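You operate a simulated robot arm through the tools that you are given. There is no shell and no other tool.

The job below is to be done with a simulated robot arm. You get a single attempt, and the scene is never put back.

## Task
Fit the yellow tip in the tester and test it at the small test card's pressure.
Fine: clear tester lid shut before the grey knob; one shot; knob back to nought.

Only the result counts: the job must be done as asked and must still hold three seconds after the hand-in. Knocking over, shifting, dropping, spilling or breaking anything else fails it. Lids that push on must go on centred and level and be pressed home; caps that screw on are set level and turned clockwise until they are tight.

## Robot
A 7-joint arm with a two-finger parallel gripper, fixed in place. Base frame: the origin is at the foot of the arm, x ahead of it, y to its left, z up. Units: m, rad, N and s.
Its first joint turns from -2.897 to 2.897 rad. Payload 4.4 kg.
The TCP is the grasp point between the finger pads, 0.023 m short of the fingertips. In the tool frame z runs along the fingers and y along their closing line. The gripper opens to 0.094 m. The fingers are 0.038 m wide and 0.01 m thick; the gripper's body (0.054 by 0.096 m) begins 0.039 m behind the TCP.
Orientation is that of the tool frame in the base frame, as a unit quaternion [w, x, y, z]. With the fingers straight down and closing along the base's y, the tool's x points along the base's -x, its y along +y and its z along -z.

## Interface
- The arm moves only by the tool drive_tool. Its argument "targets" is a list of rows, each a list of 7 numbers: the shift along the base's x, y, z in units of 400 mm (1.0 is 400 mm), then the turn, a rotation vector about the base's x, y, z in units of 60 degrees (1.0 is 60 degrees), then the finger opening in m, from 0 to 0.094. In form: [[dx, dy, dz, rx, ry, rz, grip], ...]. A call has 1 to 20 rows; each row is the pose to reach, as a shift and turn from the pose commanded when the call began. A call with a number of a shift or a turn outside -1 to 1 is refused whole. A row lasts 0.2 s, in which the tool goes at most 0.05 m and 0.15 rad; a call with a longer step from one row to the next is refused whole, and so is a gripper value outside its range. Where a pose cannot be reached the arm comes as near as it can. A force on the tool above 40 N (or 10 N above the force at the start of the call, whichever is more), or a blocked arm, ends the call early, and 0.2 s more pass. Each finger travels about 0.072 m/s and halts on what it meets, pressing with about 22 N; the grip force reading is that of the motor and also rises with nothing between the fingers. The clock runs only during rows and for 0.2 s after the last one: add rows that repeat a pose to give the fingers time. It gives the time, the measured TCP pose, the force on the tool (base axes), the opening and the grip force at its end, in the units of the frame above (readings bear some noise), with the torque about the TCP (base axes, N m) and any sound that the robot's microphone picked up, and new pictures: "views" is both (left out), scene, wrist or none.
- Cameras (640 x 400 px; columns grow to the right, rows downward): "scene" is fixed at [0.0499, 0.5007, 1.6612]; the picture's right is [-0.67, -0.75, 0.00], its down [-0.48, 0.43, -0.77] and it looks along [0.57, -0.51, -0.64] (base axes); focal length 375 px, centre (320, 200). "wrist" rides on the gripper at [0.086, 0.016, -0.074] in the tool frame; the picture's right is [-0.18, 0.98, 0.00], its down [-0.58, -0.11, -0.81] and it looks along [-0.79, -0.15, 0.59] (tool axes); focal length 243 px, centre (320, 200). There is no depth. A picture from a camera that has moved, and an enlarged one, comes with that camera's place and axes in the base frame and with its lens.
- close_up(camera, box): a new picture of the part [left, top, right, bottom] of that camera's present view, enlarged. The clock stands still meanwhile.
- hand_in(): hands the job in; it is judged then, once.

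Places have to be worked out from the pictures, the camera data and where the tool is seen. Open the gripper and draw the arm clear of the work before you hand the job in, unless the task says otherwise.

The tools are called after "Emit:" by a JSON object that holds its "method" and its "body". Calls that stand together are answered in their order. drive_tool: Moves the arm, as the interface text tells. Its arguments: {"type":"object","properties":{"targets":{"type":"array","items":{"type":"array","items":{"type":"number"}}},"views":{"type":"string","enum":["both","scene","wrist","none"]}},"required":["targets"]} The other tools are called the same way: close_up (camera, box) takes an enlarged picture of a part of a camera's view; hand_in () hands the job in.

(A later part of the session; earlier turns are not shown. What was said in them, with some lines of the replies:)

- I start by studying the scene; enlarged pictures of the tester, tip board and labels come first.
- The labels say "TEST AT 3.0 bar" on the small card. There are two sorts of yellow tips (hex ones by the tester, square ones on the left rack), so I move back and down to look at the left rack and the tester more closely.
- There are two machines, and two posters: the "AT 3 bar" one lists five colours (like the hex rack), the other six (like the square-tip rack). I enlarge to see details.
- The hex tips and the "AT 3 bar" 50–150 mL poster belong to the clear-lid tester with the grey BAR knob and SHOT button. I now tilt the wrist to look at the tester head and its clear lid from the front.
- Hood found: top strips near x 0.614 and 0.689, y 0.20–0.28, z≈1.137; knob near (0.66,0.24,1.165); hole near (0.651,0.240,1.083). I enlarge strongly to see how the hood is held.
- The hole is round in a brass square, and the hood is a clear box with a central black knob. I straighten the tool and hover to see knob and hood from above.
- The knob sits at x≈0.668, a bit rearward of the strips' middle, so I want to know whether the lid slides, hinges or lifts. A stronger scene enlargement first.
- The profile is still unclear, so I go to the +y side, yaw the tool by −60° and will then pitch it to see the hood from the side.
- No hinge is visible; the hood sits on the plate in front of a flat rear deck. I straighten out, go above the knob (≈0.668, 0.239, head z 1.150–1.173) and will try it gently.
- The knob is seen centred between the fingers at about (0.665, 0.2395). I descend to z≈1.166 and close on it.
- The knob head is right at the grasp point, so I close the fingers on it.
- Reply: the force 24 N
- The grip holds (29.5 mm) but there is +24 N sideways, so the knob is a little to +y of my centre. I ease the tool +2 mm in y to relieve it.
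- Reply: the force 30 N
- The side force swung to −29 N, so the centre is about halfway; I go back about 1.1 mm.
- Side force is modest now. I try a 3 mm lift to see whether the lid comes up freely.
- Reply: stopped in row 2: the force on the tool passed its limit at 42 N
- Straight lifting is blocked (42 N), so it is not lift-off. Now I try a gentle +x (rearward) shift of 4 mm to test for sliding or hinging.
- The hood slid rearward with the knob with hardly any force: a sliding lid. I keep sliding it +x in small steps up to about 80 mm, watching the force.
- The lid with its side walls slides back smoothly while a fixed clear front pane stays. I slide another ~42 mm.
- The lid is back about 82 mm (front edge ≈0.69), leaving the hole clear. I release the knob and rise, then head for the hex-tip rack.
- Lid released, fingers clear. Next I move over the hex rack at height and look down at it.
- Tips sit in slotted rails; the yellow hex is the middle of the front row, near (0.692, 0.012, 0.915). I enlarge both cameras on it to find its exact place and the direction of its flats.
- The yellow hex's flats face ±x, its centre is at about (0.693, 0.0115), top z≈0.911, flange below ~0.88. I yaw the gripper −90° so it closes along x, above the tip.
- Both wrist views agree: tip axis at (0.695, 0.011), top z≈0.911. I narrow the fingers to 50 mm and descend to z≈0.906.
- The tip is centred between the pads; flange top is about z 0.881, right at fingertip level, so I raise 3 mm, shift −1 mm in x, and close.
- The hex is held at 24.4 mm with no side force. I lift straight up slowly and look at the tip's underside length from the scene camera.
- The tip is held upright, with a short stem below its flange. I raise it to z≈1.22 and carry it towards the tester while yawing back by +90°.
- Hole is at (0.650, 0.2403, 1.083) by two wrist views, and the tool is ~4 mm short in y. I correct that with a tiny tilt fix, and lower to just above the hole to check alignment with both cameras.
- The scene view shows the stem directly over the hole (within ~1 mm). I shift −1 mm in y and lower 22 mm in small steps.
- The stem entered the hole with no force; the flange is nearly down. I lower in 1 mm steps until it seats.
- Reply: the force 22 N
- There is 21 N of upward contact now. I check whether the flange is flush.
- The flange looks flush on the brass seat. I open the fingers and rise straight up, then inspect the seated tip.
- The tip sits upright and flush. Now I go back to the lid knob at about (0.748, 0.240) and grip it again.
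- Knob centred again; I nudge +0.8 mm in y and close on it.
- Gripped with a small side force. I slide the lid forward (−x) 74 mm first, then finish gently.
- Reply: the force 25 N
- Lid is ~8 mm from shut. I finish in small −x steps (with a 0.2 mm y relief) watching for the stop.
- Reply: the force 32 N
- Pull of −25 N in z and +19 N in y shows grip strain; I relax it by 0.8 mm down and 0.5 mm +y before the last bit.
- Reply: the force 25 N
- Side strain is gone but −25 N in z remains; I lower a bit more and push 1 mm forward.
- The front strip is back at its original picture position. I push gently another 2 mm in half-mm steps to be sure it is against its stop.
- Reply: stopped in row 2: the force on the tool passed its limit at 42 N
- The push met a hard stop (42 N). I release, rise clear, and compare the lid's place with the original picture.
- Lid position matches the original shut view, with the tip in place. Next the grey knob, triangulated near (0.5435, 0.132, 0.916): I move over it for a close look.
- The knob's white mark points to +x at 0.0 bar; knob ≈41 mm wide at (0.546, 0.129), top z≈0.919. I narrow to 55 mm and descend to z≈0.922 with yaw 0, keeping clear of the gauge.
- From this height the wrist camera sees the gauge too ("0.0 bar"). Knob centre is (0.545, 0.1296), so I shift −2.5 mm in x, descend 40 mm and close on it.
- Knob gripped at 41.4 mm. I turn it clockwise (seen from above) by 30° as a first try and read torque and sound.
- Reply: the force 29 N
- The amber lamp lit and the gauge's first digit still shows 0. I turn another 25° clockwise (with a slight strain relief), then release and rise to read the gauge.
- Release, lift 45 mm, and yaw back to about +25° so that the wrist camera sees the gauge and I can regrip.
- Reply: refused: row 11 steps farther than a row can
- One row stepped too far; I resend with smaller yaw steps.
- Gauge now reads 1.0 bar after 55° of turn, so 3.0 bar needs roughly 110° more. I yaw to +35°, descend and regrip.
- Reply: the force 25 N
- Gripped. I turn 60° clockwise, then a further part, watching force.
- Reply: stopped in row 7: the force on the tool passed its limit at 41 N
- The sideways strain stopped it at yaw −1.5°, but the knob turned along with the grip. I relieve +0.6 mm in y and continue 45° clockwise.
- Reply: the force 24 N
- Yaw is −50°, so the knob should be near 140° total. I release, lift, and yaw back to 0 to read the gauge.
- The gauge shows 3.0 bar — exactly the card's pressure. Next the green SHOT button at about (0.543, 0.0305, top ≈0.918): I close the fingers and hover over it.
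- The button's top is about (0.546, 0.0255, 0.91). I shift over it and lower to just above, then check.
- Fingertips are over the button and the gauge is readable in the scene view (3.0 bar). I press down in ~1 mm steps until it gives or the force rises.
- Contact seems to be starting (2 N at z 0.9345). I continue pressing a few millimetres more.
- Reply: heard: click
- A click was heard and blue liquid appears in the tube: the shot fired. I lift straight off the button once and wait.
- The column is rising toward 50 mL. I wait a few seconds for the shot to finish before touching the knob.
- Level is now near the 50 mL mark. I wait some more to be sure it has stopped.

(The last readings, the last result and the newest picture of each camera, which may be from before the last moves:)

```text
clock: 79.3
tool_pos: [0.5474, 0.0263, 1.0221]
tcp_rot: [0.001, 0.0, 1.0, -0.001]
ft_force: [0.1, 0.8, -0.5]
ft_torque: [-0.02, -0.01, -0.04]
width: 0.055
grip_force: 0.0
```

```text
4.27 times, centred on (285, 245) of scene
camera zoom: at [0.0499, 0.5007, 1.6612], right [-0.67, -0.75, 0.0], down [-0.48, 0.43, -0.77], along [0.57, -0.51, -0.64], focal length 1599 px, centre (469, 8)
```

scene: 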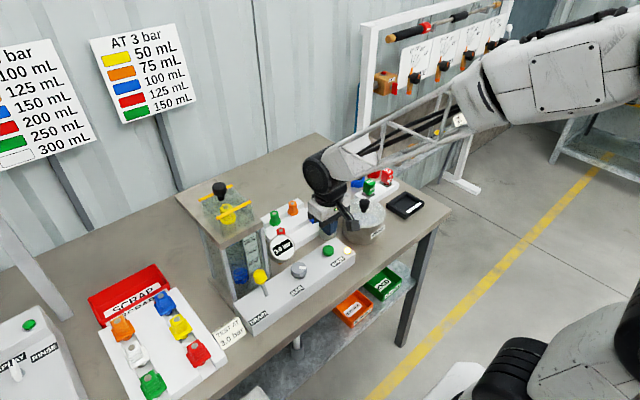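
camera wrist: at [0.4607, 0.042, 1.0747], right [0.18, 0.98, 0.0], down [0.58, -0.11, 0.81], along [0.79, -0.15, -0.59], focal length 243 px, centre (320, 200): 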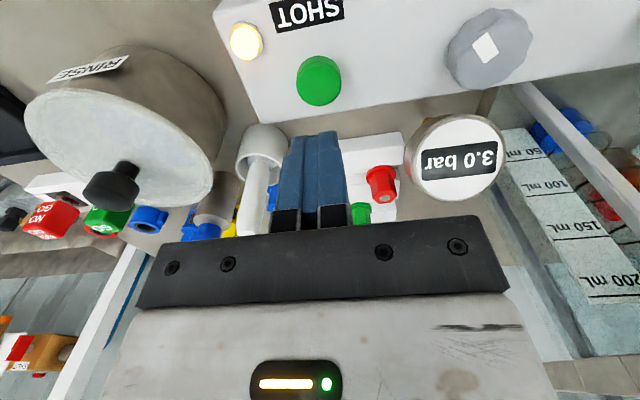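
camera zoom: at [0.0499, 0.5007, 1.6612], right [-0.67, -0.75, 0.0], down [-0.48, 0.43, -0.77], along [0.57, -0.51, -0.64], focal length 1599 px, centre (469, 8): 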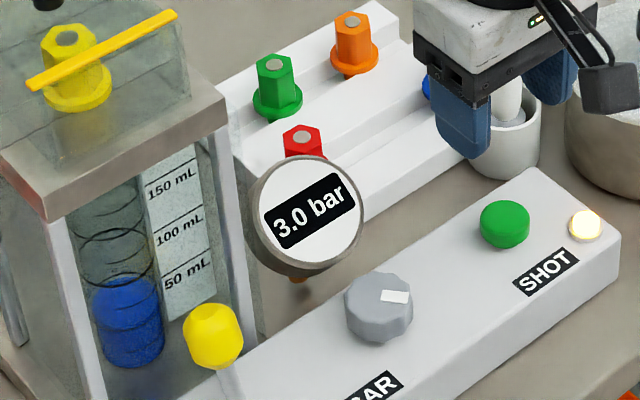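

Filling has ended at about 50 mL. Now I go back to the knob, yaw to −50° as at the last release, and regrip it.

Emit:
{"method": "drive_tool", "body": {"targets": [[0, 0.09, 0, 0, 0, 0, 0.052], [-0.003, 0.18, 0, 0, 0, -0.1, 0.052], [-0.005, 0.261, 0, 0, 0, -0.22, 0.052], [-0.005, 0.261, -0.02, 0, 0, -0.34, 0.052], [-0.005, 0.261, -0.06, 0, 0, -0.46, 0.052], [-0.005, 0.261, -0.1, 0, 0, -0.58, 0.052], [-0.005, 0.261, -0.1, 0, 0, -0.7, 0.052], [-0.005, 0.261, -0.1, 0, 0, -0.83, 0.052], [-0.005, 0.261, -0.18, 0, 0, -0.83, 0.052], [-0.005, 0.261, -0.253, 0, 0, -0.83, 0.052], [-0.005, 0.261, -0.253, 0, 0, -0.83, 0.042], [-0.005, 0.261, -0.253, 0, 0, -0.83, 0.03], [-0.005, 0.261, -0.253, 0, 0, -0.83, 0.03], [-0.005, 0.261, -0.253, 0, 0, -0.83, 0.03]], "views": "scene"}}

Emit:
{"method": "close_up", "body": {"camera": "wrist", "box": [230, 60, 410, 220]}}

Emit:
{"method": "close_up", "body": {"camera": "scene", "box": [210, 205, 360, 285]}}

```text
clock: 82.3
tool_pos: [0.5459, 0.1322, 0.9211]
tcp_rot: [0.0, 0.421, 0.907, -0.002]
ft_force: [-16.2, -16.6, 2.8]
ft_torque: [-0.08, 0.0, -0.02]
width: 0.0403
grip_force: 11.5
```

scene: 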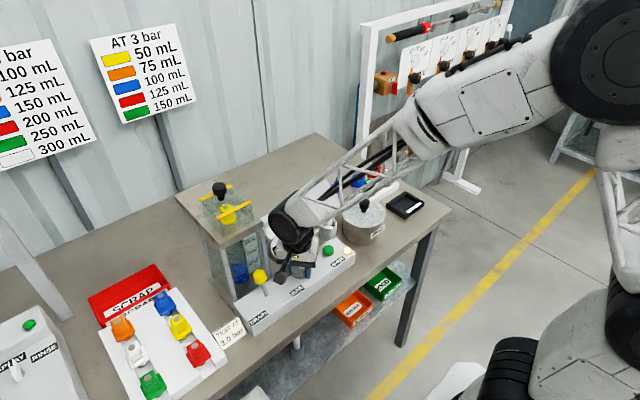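

```text
2.50 times, centred on (320, 140) of wrist
camera zoom: at [0.5018, 0.2068, 0.994], right [0.87, 0.49, 0.0], down [0.29, -0.51, 0.81], along [0.4, -0.7, -0.59], focal length 606 px, centre (320, 350)
```

zoom: 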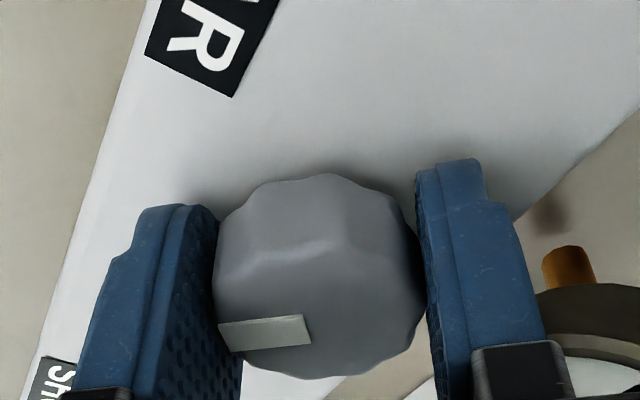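

```text
4.27 times, centred on (285, 245) of scene
camera zoom: at [0.0499, 0.5007, 1.6612], right [-0.67, -0.75, 0.0], down [-0.48, 0.43, -0.77], along [0.57, -0.51, -0.64], focal length 1599 px, centre (469, 8)
```

zoom: 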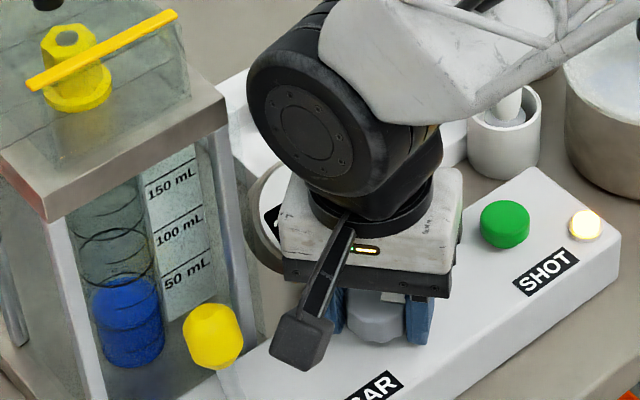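

The grip is fine; I relieve about 0.7 mm and turn counter-clockwise back by ~50°.

Emit:
{"method": "drive_tool", "body": {"targets": [[-0.0012, -0.0012, 0, 0, 0, 0, 0.03], [-0.0012, -0.0012, 0, 0, 0, 0.1, 0.03], [-0.0012, -0.0012, 0, 0, 0, 0.2, 0.03], [-0.0012, -0.0016, 0, 0, 0, 0.3, 0.03], [-0.0012, -0.002, 0, 0, 0, 0.4, 0.03], [-0.0012, -0.0024, 0, 0, 0, 0.5, 0.03], [-0.0012, -0.0026, 0, 0, 0, 0.6, 0.03], [-0.0012, -0.0026, 0, 0, 0, 0.7, 0.03], [-0.0012, -0.0026, 0, 0, 0, 0.8, 0.03]], "views": "none"}}

```text
clock: 84.0
tool_pos: [0.5449, 0.1293, 0.9192]
tcp_rot: [0.001, 0.088, 0.996, -0.001]
ft_force: [-12.6, 8.6, 7.3]
ft_torque: [0.16, -0.56, 0.02]
width: 0.0387
grip_force: 44.5
stopped in row 8: the force on the tool passed its limit at 42 N (the readings are from after the stop); the commanded pose is now the measured one
```

Now at yaw −10°. Small relief again and another 45° counter-clockwise.

Emit:
{"method": "drive_tool", "body": {"targets": [[-0.001, 0.001, 0.001, 0, 0, 0, 0.03], [-0.001, 0.001, 0.001, 0, 0, 0.1, 0.03], [-0.001, 0.001, 0.001, 0, 0, 0.2, 0.03], [-0.001, 0.001, 0.001, 0, 0, 0.3, 0.03], [-0.001, 0.001, 0.001, 0, 0, 0.4, 0.03], [-0.001, 0.001, 0.001, 0, 0, 0.5, 0.03], [-0.001, 0.001, 0.001, 0, 0, 0.6, 0.03], [-0.001, 0.001, 0.001, 0, 0, 0.7, 0.03], [-0.001, 0.001, 0.001, 0, 0, 0.75, 0.03]], "views": "none"}}

Emit:
{"method": "close_up", "body": {"camera": "wrist", "box": [230, 60, 410, 220]}}

Emit:
{"method": "close_up", "body": {"camera": "scene", "box": [210, 205, 360, 285]}}

```text
clock: 85.5
tool_pos: [0.5442, 0.1295, 0.9208]
tcp_rot: [0.0, -0.17, 0.985, 0.0]
ft_force: [2.8, -6.2, -2.2]
ft_torque: [-0.35, 0.03, 0.04]
width: 0.0388
grip_force: 44.6
stopped in row 7: the force on the tool passed its limit at 42 N (the readings are from after the stop); the commanded pose is now the measured one
```

```text
2.50 times, centred on (320, 140) of wrist
camera zoom: at [0.4578, 0.1157, 0.994], right [-0.16, 0.99, 0.0], down [0.58, 0.09, 0.81], along [0.8, 0.13, -0.59], focal length 606 px, centre (320, 350)
```

zoom: 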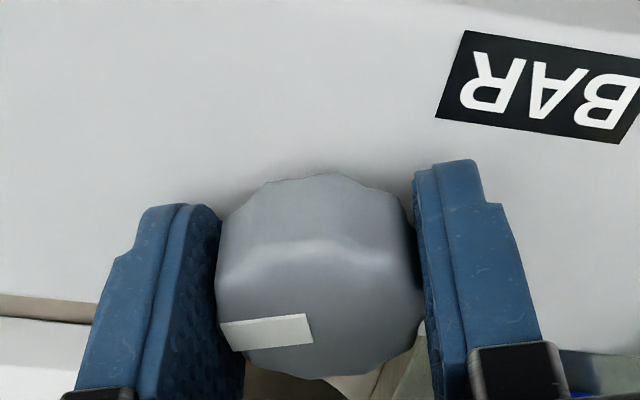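

```text
4.27 times, centred on (285, 245) of scene
camera zoom: at [0.0499, 0.5007, 1.6612], right [-0.67, -0.75, 0.0], down [-0.48, 0.43, -0.77], along [0.57, -0.51, -0.64], focal length 1599 px, centre (469, 8)
```

zoom: 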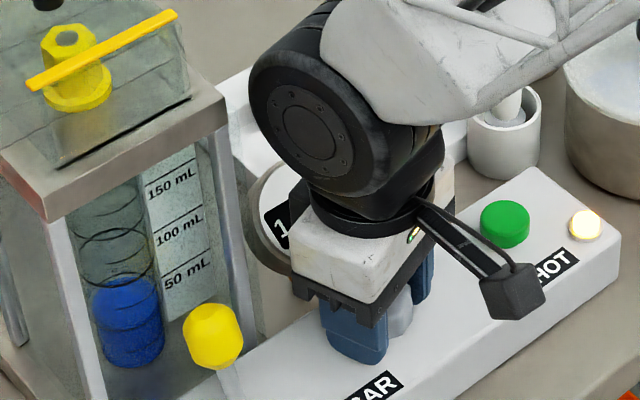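

The gauge now begins with "1", with the knob turning along with the grip. I go on another 30° counter-clockwise.

Emit:
{"method": "drive_tool", "body": {"targets": [[0, -0.0005, 0, 0, 0, 0.1, 0.03], [0, -0.0005, 0, 0, 0, 0.2, 0.03], [0, -0.0005, 0, 0, 0, 0.3, 0.03], [0, -0.0005, 0, 0, 0, 0.4, 0.03], [0, -0.0005, 0, 0, 0, 0.5, 0.03]], "views": "none"}}

Emit:
{"method": "close_up", "body": {"camera": "scene", "box": [210, 205, 360, 285]}}

```text
clock: 86.7
tool_pos: [0.5446, 0.1296, 0.9197]
tcp_rot: [0.0, -0.42, 0.907, 0.0]
ft_force: [-6.3, -1.5, 16.9]
ft_torque: [-0.14, 1.02, -0.02]
width: 0.0389
grip_force: 45.5
```

```text
4.27 times, centred on (285, 245) of scene
camera zoom: at [0.0499, 0.5007, 1.6612], right [-0.67, -0.75, 0.0], down [-0.48, 0.43, -0.77], along [0.57, -0.51, -0.64], focal length 1599 px, centre (469, 8)
```

zoom: 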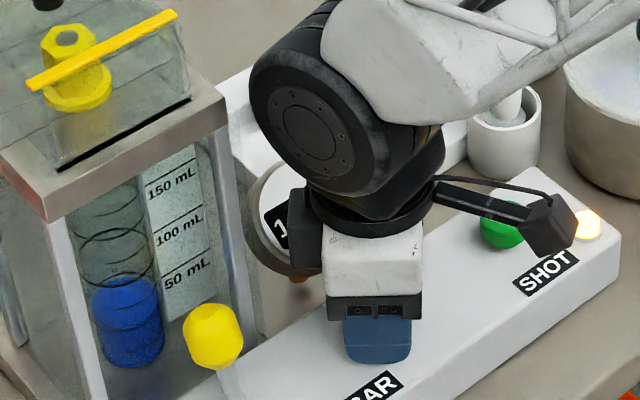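

Returned about 100°. I release, lift, yaw back 60° and read the gauge before the last turn.

Emit:
{"method": "drive_tool", "body": {"targets": [[0, 0, 0, 0, 0, 0, 0.045], [0, 0, 0, 0, 0, 0, 0.052], [0, 0, 0, 0, 0, 0, 0.052], [0, 0, 0.06, 0, 0, 0, 0.052], [0, 0, 0.13, 0, 0, -0.13, 0.052], [0, 0, 0.15, 0, 0, -0.26, 0.052], [0, 0, 0.15, 0, 0, -0.39, 0.052], [0, 0, 0.15, 0, 0, -0.52, 0.052], [0, 0, 0.15, 0, 0, -0.65, 0.052], [0, 0, 0.15, 0, 0, -0.78, 0.052], [0, 0, 0.15, 0, 0, -0.9, 0.052], [0, 0, 0.15, 0, 0, -1.0, 0.052]], "views": "wrist"}}

Emit:
{"method": "close_up", "body": {"camera": "wrist", "box": [230, 60, 410, 220]}}

```text
clock: 89.3
tool_pos: [0.5433, 0.1303, 0.9806]
tcp_rot: [0.0, 0.091, 0.996, -0.001]
ft_force: [0.1, 0.0, -0.6]
ft_torque: [-0.04, 0.0, 0.0]
width: 0.0523
grip_force: 0.2
camera wrist: at [0.462, 0.1613, 1.054], right [0.36, 0.93, 0.0], down [0.55, -0.21, 0.81], along [0.75, -0.29, -0.59], focal length 243 px, centre (320, 200)
```

wrist: 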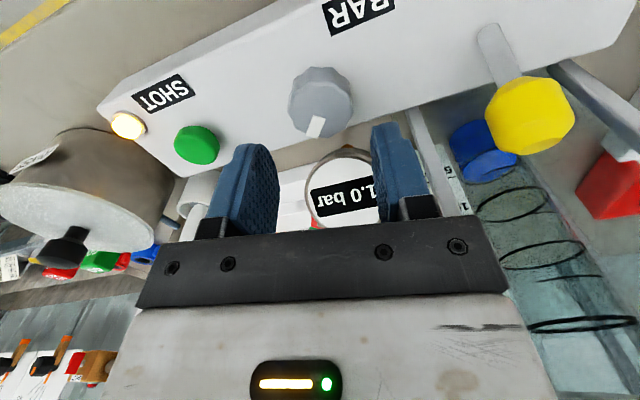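

```text
2.50 times, centred on (320, 140) of wrist
camera zoom: at [0.462, 0.1613, 1.054], right [0.36, 0.93, 0.0], down [0.55, -0.21, 0.81], along [0.75, -0.29, -0.59], focal length 606 px, centre (320, 350)
```

zoom: 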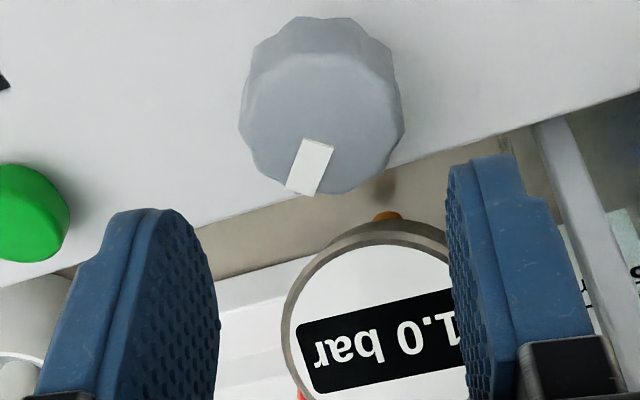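

Gauge 1.0 bar with about 40° left. I regrip at this yaw and turn about 42° counter-clockwise toward the mark's start position.

Emit:
{"method": "drive_tool", "body": {"targets": [[0.001, 0, -0.07, 0, 0, 0, 0.052], [0.001, 0, -0.148, 0, 0, 0, 0.052], [0.001, 0, -0.148, 0, 0, 0, 0.042], [0.001, 0, -0.148, 0, 0, 0, 0.03], [0.001, 0, -0.148, 0, 0, 0, 0.03], [0.001, 0, -0.148, 0, 0, 0, 0.03]], "views": "none"}}

```text
clock: 90.7
tool_pos: [0.5454, 0.13, 0.9217]
tcp_rot: [0.001, 0.091, 0.996, -0.001]
ft_force: [5.4, -19.5, -3.5]
ft_torque: [0.17, -1.16, 0.03]
width: 0.0396
grip_force: 45.6
```

Gripped with −20 N in y; I ease −0.5 mm in y and turn +42°.

Emit:
{"method": "drive_tool", "body": {"targets": [[0, -0.0012, 0, 0, 0, 0, 0.03], [0, -0.0012, 0, 0, 0, 0.1, 0.03], [0, -0.0012, 0, 0, 0, 0.2, 0.03], [0, -0.0012, 0, 0, 0, 0.3, 0.03], [0, -0.0012, 0, 0, 0, 0.4, 0.03], [0, -0.0012, 0, 0, 0, 0.5, 0.03], [0, -0.0012, 0, 0, 0, 0.6, 0.03], [0, -0.0012, 0, 0, 0, 0.7, 0.03]], "views": "none"}}

Emit:
{"method": "close_up", "body": {"camera": "wrist", "box": [230, 60, 410, 220]}}

Emit:
{"method": "close_up", "body": {"camera": "scene", "box": [210, 205, 360, 285]}}

```text
clock: 91.9
tool_pos: [0.5446, 0.1307, 0.9221]
tcp_rot: [0.0, -0.122, 0.993, -0.001]
ft_force: [-14.3, 5.1, 8.2]
ft_torque: [0.36, -0.26, 0.0]
width: 0.0397
grip_force: 45.1
stopped in row 6: the force on the tool passed its limit at 42 N (the readings are from after the stop); the commanded pose is now the measured one
```

```text
2.50 times, centred on (320, 140) of wrist
camera zoom: at [0.457, 0.1243, 0.9949], right [-0.06, 1.0, 0.0], down [0.59, 0.04, 0.81], along [0.81, 0.05, -0.59], focal length 606 px, centre (320, 350)
```

zoom: 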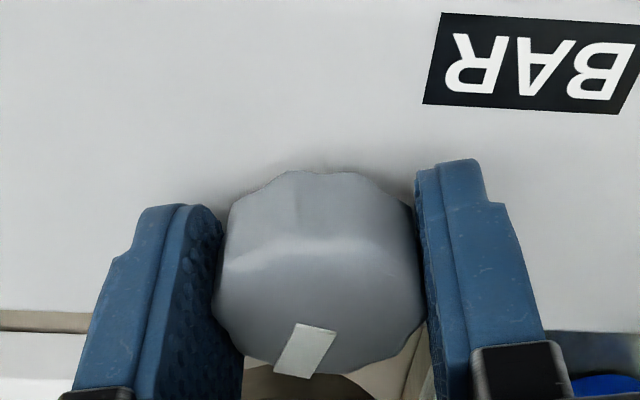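

```text
4.27 times, centred on (285, 245) of scene
camera zoom: at [0.0499, 0.5007, 1.6612], right [-0.67, -0.75, 0.0], down [-0.48, 0.43, -0.77], along [0.57, -0.51, -0.64], focal length 1599 px, centre (469, 8)
```

zoom: 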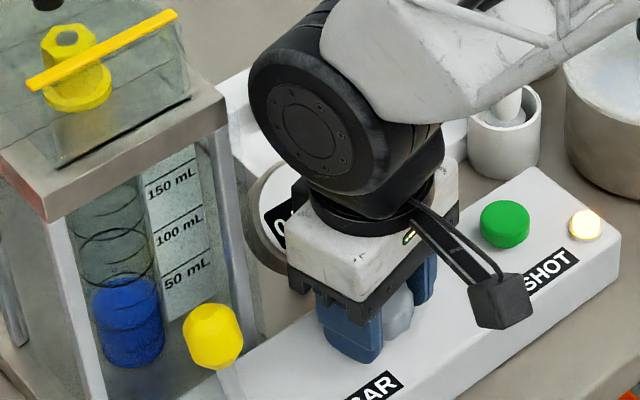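

Gauge starts with "0." but the lamp is still lit; about 16–20° remain. I continue slowly.

Emit:
{"method": "drive_tool", "body": {"targets": [[-0.0005, 0.0003, 0, 0, 0, 0.08, 0.03], [-0.0005, 0.0003, 0, 0, 0, 0.16, 0.03], [-0.0005, 0.0003, 0, 0, 0, 0.24, 0.03], [-0.0005, 0.0003, 0, 0, 0, 0.3, 0.03]], "views": "none"}}

Emit:
{"method": "close_up", "body": {"camera": "wrist", "box": [230, 60, 410, 220]}}

Emit:
{"method": "close_up", "body": {"camera": "scene", "box": [210, 205, 360, 285]}}

```text
clock: 92.9
tool_pos: [0.545, 0.1308, 0.9208]
tcp_rot: [0.001, -0.275, 0.961, -0.001]
ft_force: [0.4, -26.3, 3.7]
ft_torque: [0.1, 0.18, -0.63]
width: 0.0399
grip_force: 44.6
```

```text
2.50 times, centred on (320, 140) of wrist
camera zoom: at [0.4634, 0.0977, 0.9949], right [-0.36, 0.93, 0.0], down [0.55, 0.22, 0.81], along [0.75, 0.29, -0.59], focal length 606 px, centre (320, 350)
```

zoom: 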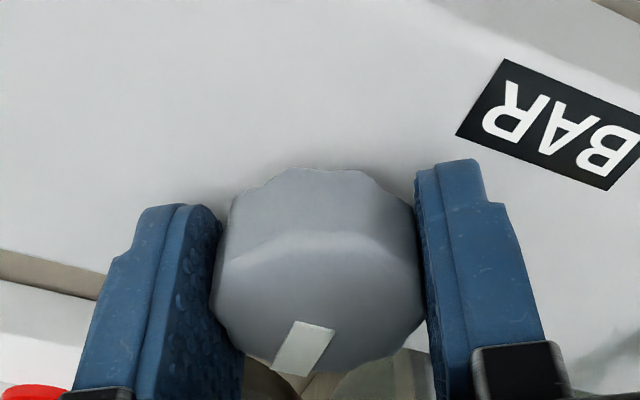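

```text
4.27 times, centred on (285, 245) of scene
camera zoom: at [0.0499, 0.5007, 1.6612], right [-0.67, -0.75, 0.0], down [-0.48, 0.43, -0.77], along [0.57, -0.51, -0.64], focal length 1599 px, centre (469, 8)
```

zoom: 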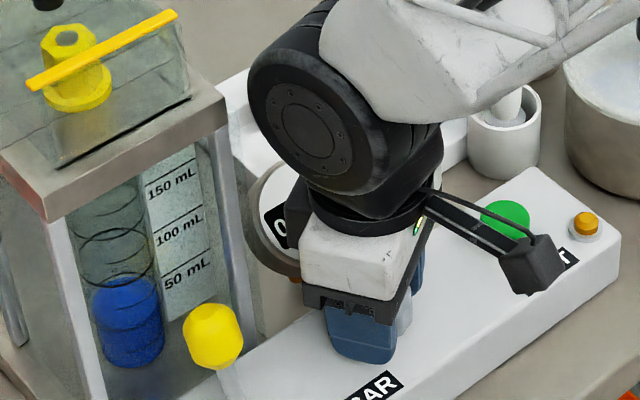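

The lamp went out and the wrist feels a −0.63 N·m stop torque: the knob is at its zero stop. I release, lift, and check the gauge.

Emit:
{"method": "drive_tool", "body": {"targets": [[0, -0.001, 0, 0, 0, -0.02, 0.03], [0, -0.001, 0, 0, 0, -0.02, 0.045], [0, -0.001, 0, 0, 0, -0.02, 0.055], [0, -0.001, 0, 0, 0, -0.02, 0.055], [0, 0, 0.06, 0, 0, -0.02, 0.055], [0, 0, 0.13, 0, 0, -0.13, 0.055], [0, 0, 0.15, 0, 0, -0.26, 0.055], [0, 0, 0.15, 0, 0, -0.39, 0.055], [0, 0, 0.15, 0, 0, -0.53, 0.055]], "views": "wrist"}}

Emit:
{"method": "close_up", "body": {"camera": "wrist", "box": [230, 60, 410, 220]}}

```text
clock: 94.9
tool_pos: [0.5443, 0.13, 0.9818]
tcp_rot: [0.0, 0.0, 1.0, 0.0]
ft_force: [-0.2, -0.4, -0.6]
ft_torque: [0.02, 0.02, 0.02]
width: 0.0547
grip_force: 0.1
camera wrist: at [0.4588, 0.1458, 1.0546], right [0.18, 0.98, 0.0], down [0.58, -0.11, 0.81], along [0.79, -0.15, -0.59], focal length 243 px, centre (320, 200)
```

wrist: 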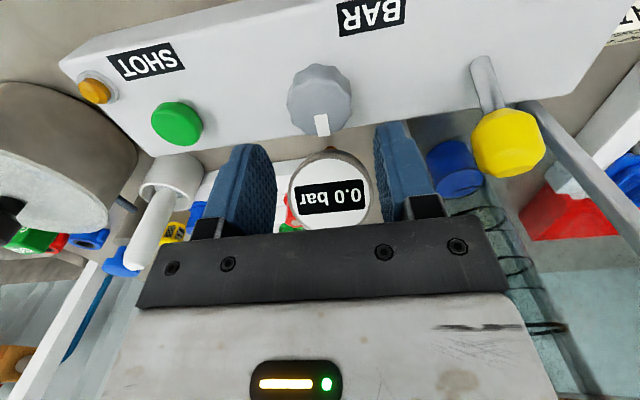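

```text
2.50 times, centred on (320, 140) of wrist
camera zoom: at [0.4588, 0.1458, 1.0546], right [0.18, 0.98, 0.0], down [0.58, -0.11, 0.81], along [0.79, -0.15, -0.59], focal length 606 px, centre (320, 350)
```

zoom: 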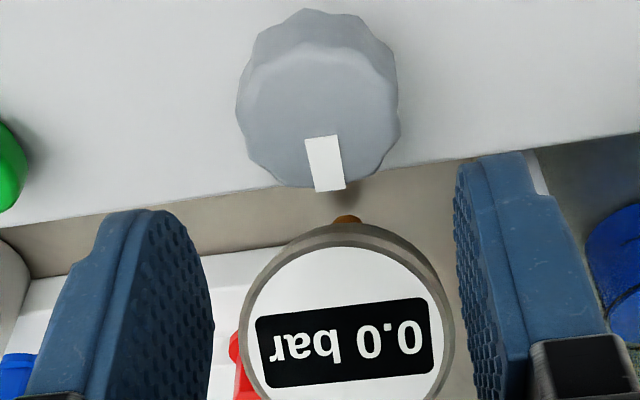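

Gauge 0.0 bar, mark back at its starting place, lamp off. I draw the arm up and back clear of the bench, gripper open, and look over the whole scene.

Emit:
{"method": "drive_tool", "body": {"targets": [[0, 0, 0.12, 0, 0, 0, 0.07], [0, 0, 0.24, 0, 0, 0, 0.094], [0, 0, 0.36, 0, 0, 0, 0.094], [-0.02, 0, 0.48, 0, 0, 0, 0.094], [-0.1, 0, 0.56, 0, 0, 0, 0.094], [-0.2, 0, 0.62, 0, 0, 0, 0.094], [-0.3, 0, 0.66, 0, 0, 0, 0.094]], "views": "both"}}

Emit:
{"method": "close_up", "body": {"camera": "scene", "box": [180, 170, 340, 290]}}

Emit:
{"method": "close_up", "body": {"camera": "scene", "box": [190, 175, 270, 255]}}

```text
clock: 96.5
tool_pos: [0.4255, 0.1274, 1.2464]
tcp_rot: [0.0, -0.002, 1.0, -0.001]
ft_force: [0.4, -0.3, 0.4]
ft_torque: [-0.02, -0.01, -0.01]
width: 0.0941
grip_force: 0.0
camera wrist: at [0.3388, 0.1434, 1.32], right [0.18, 0.98, 0.0], down [0.58, -0.11, 0.81], along [0.79, -0.15, -0.59], focal length 243 px, centre (320, 200)
```

scene: 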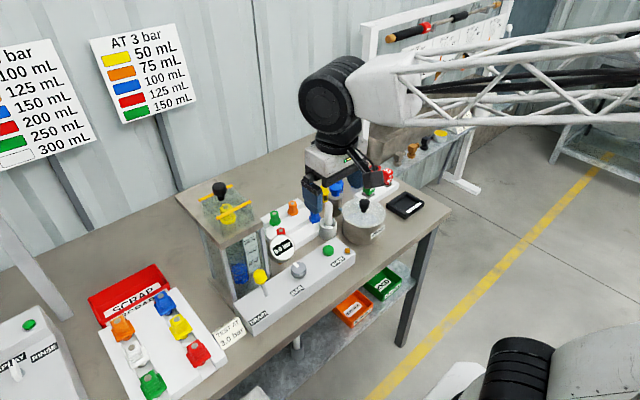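
wrist: 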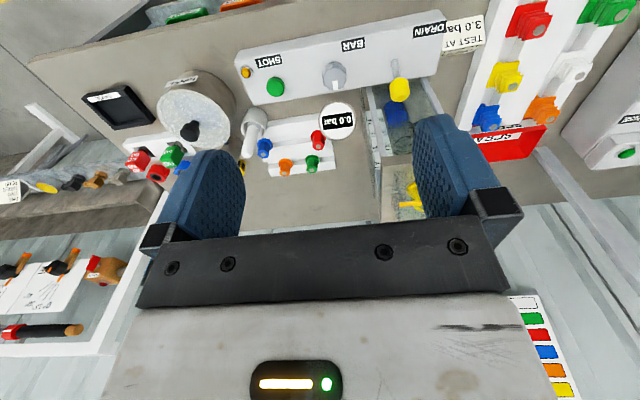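

```text
3.33 times, centred on (260, 230) of scene
camera zoom: at [0.0499, 0.5007, 1.6612], right [-0.67, -0.75, 0.0], down [-0.48, 0.43, -0.77], along [0.57, -0.51, -0.64], focal length 1249 px, centre (520, 100)
```

zoom: 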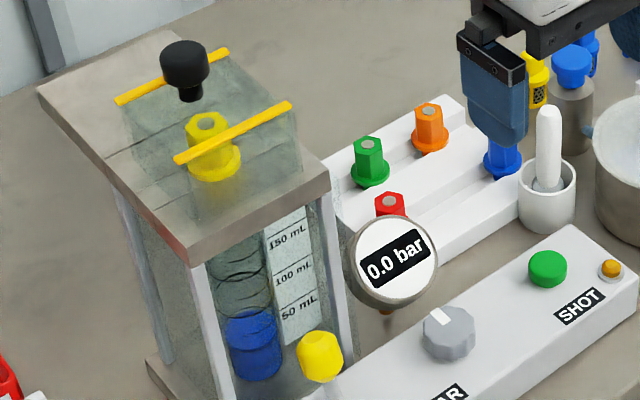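

```text
5.00 times, centred on (230, 215) of scene
camera zoom: at [0.0499, 0.5007, 1.6612], right [-0.67, -0.75, 0.0], down [-0.48, 0.43, -0.77], along [0.57, -0.51, -0.64], focal length 1874 px, centre (770, 125)
```

zoom: 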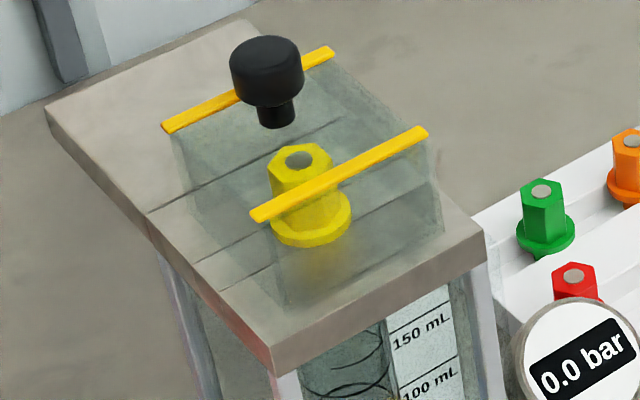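

The tip is fitted, the lid shut and the one 3.0 bar shot collected. The knob and gauge are at 0.0, nothing else has moved, and the arm is clear with the gripper open, so I hand in.

Emit:
{"method": "hand_in", "body": {}}

```text
The job is handed in.
```

The yellow tip is fitted in the tester and was tested with one shot at 3.0 bar, the pressure on the small test card. I have handed the job in.

- **Tip:** there were two kinds of yellow tip. I used the hex one from the rack beside the tester, because that rack's colours match the "AT 3 bar" chart. It sits upright and flush in the brass hole.
- **Lid:** it slides rather than lifts. I slid it back to fit the tip, then closed it against its stop before touching the grey knob.
- **Shot:** the gauge read 3.0 bar. I pressed SHOT once, heard one click, and the tube filled to about 50 mL, which is the chart's figure for yellow.
- **Afterwards:** the grey knob is back at its zero stop, the gauge reads 0.0 bar and the lamp is off. I saw nothing else moved. The arm is drawn clear with the gripper open.

I left the liquid in the tube, since the task did not ask for draining.
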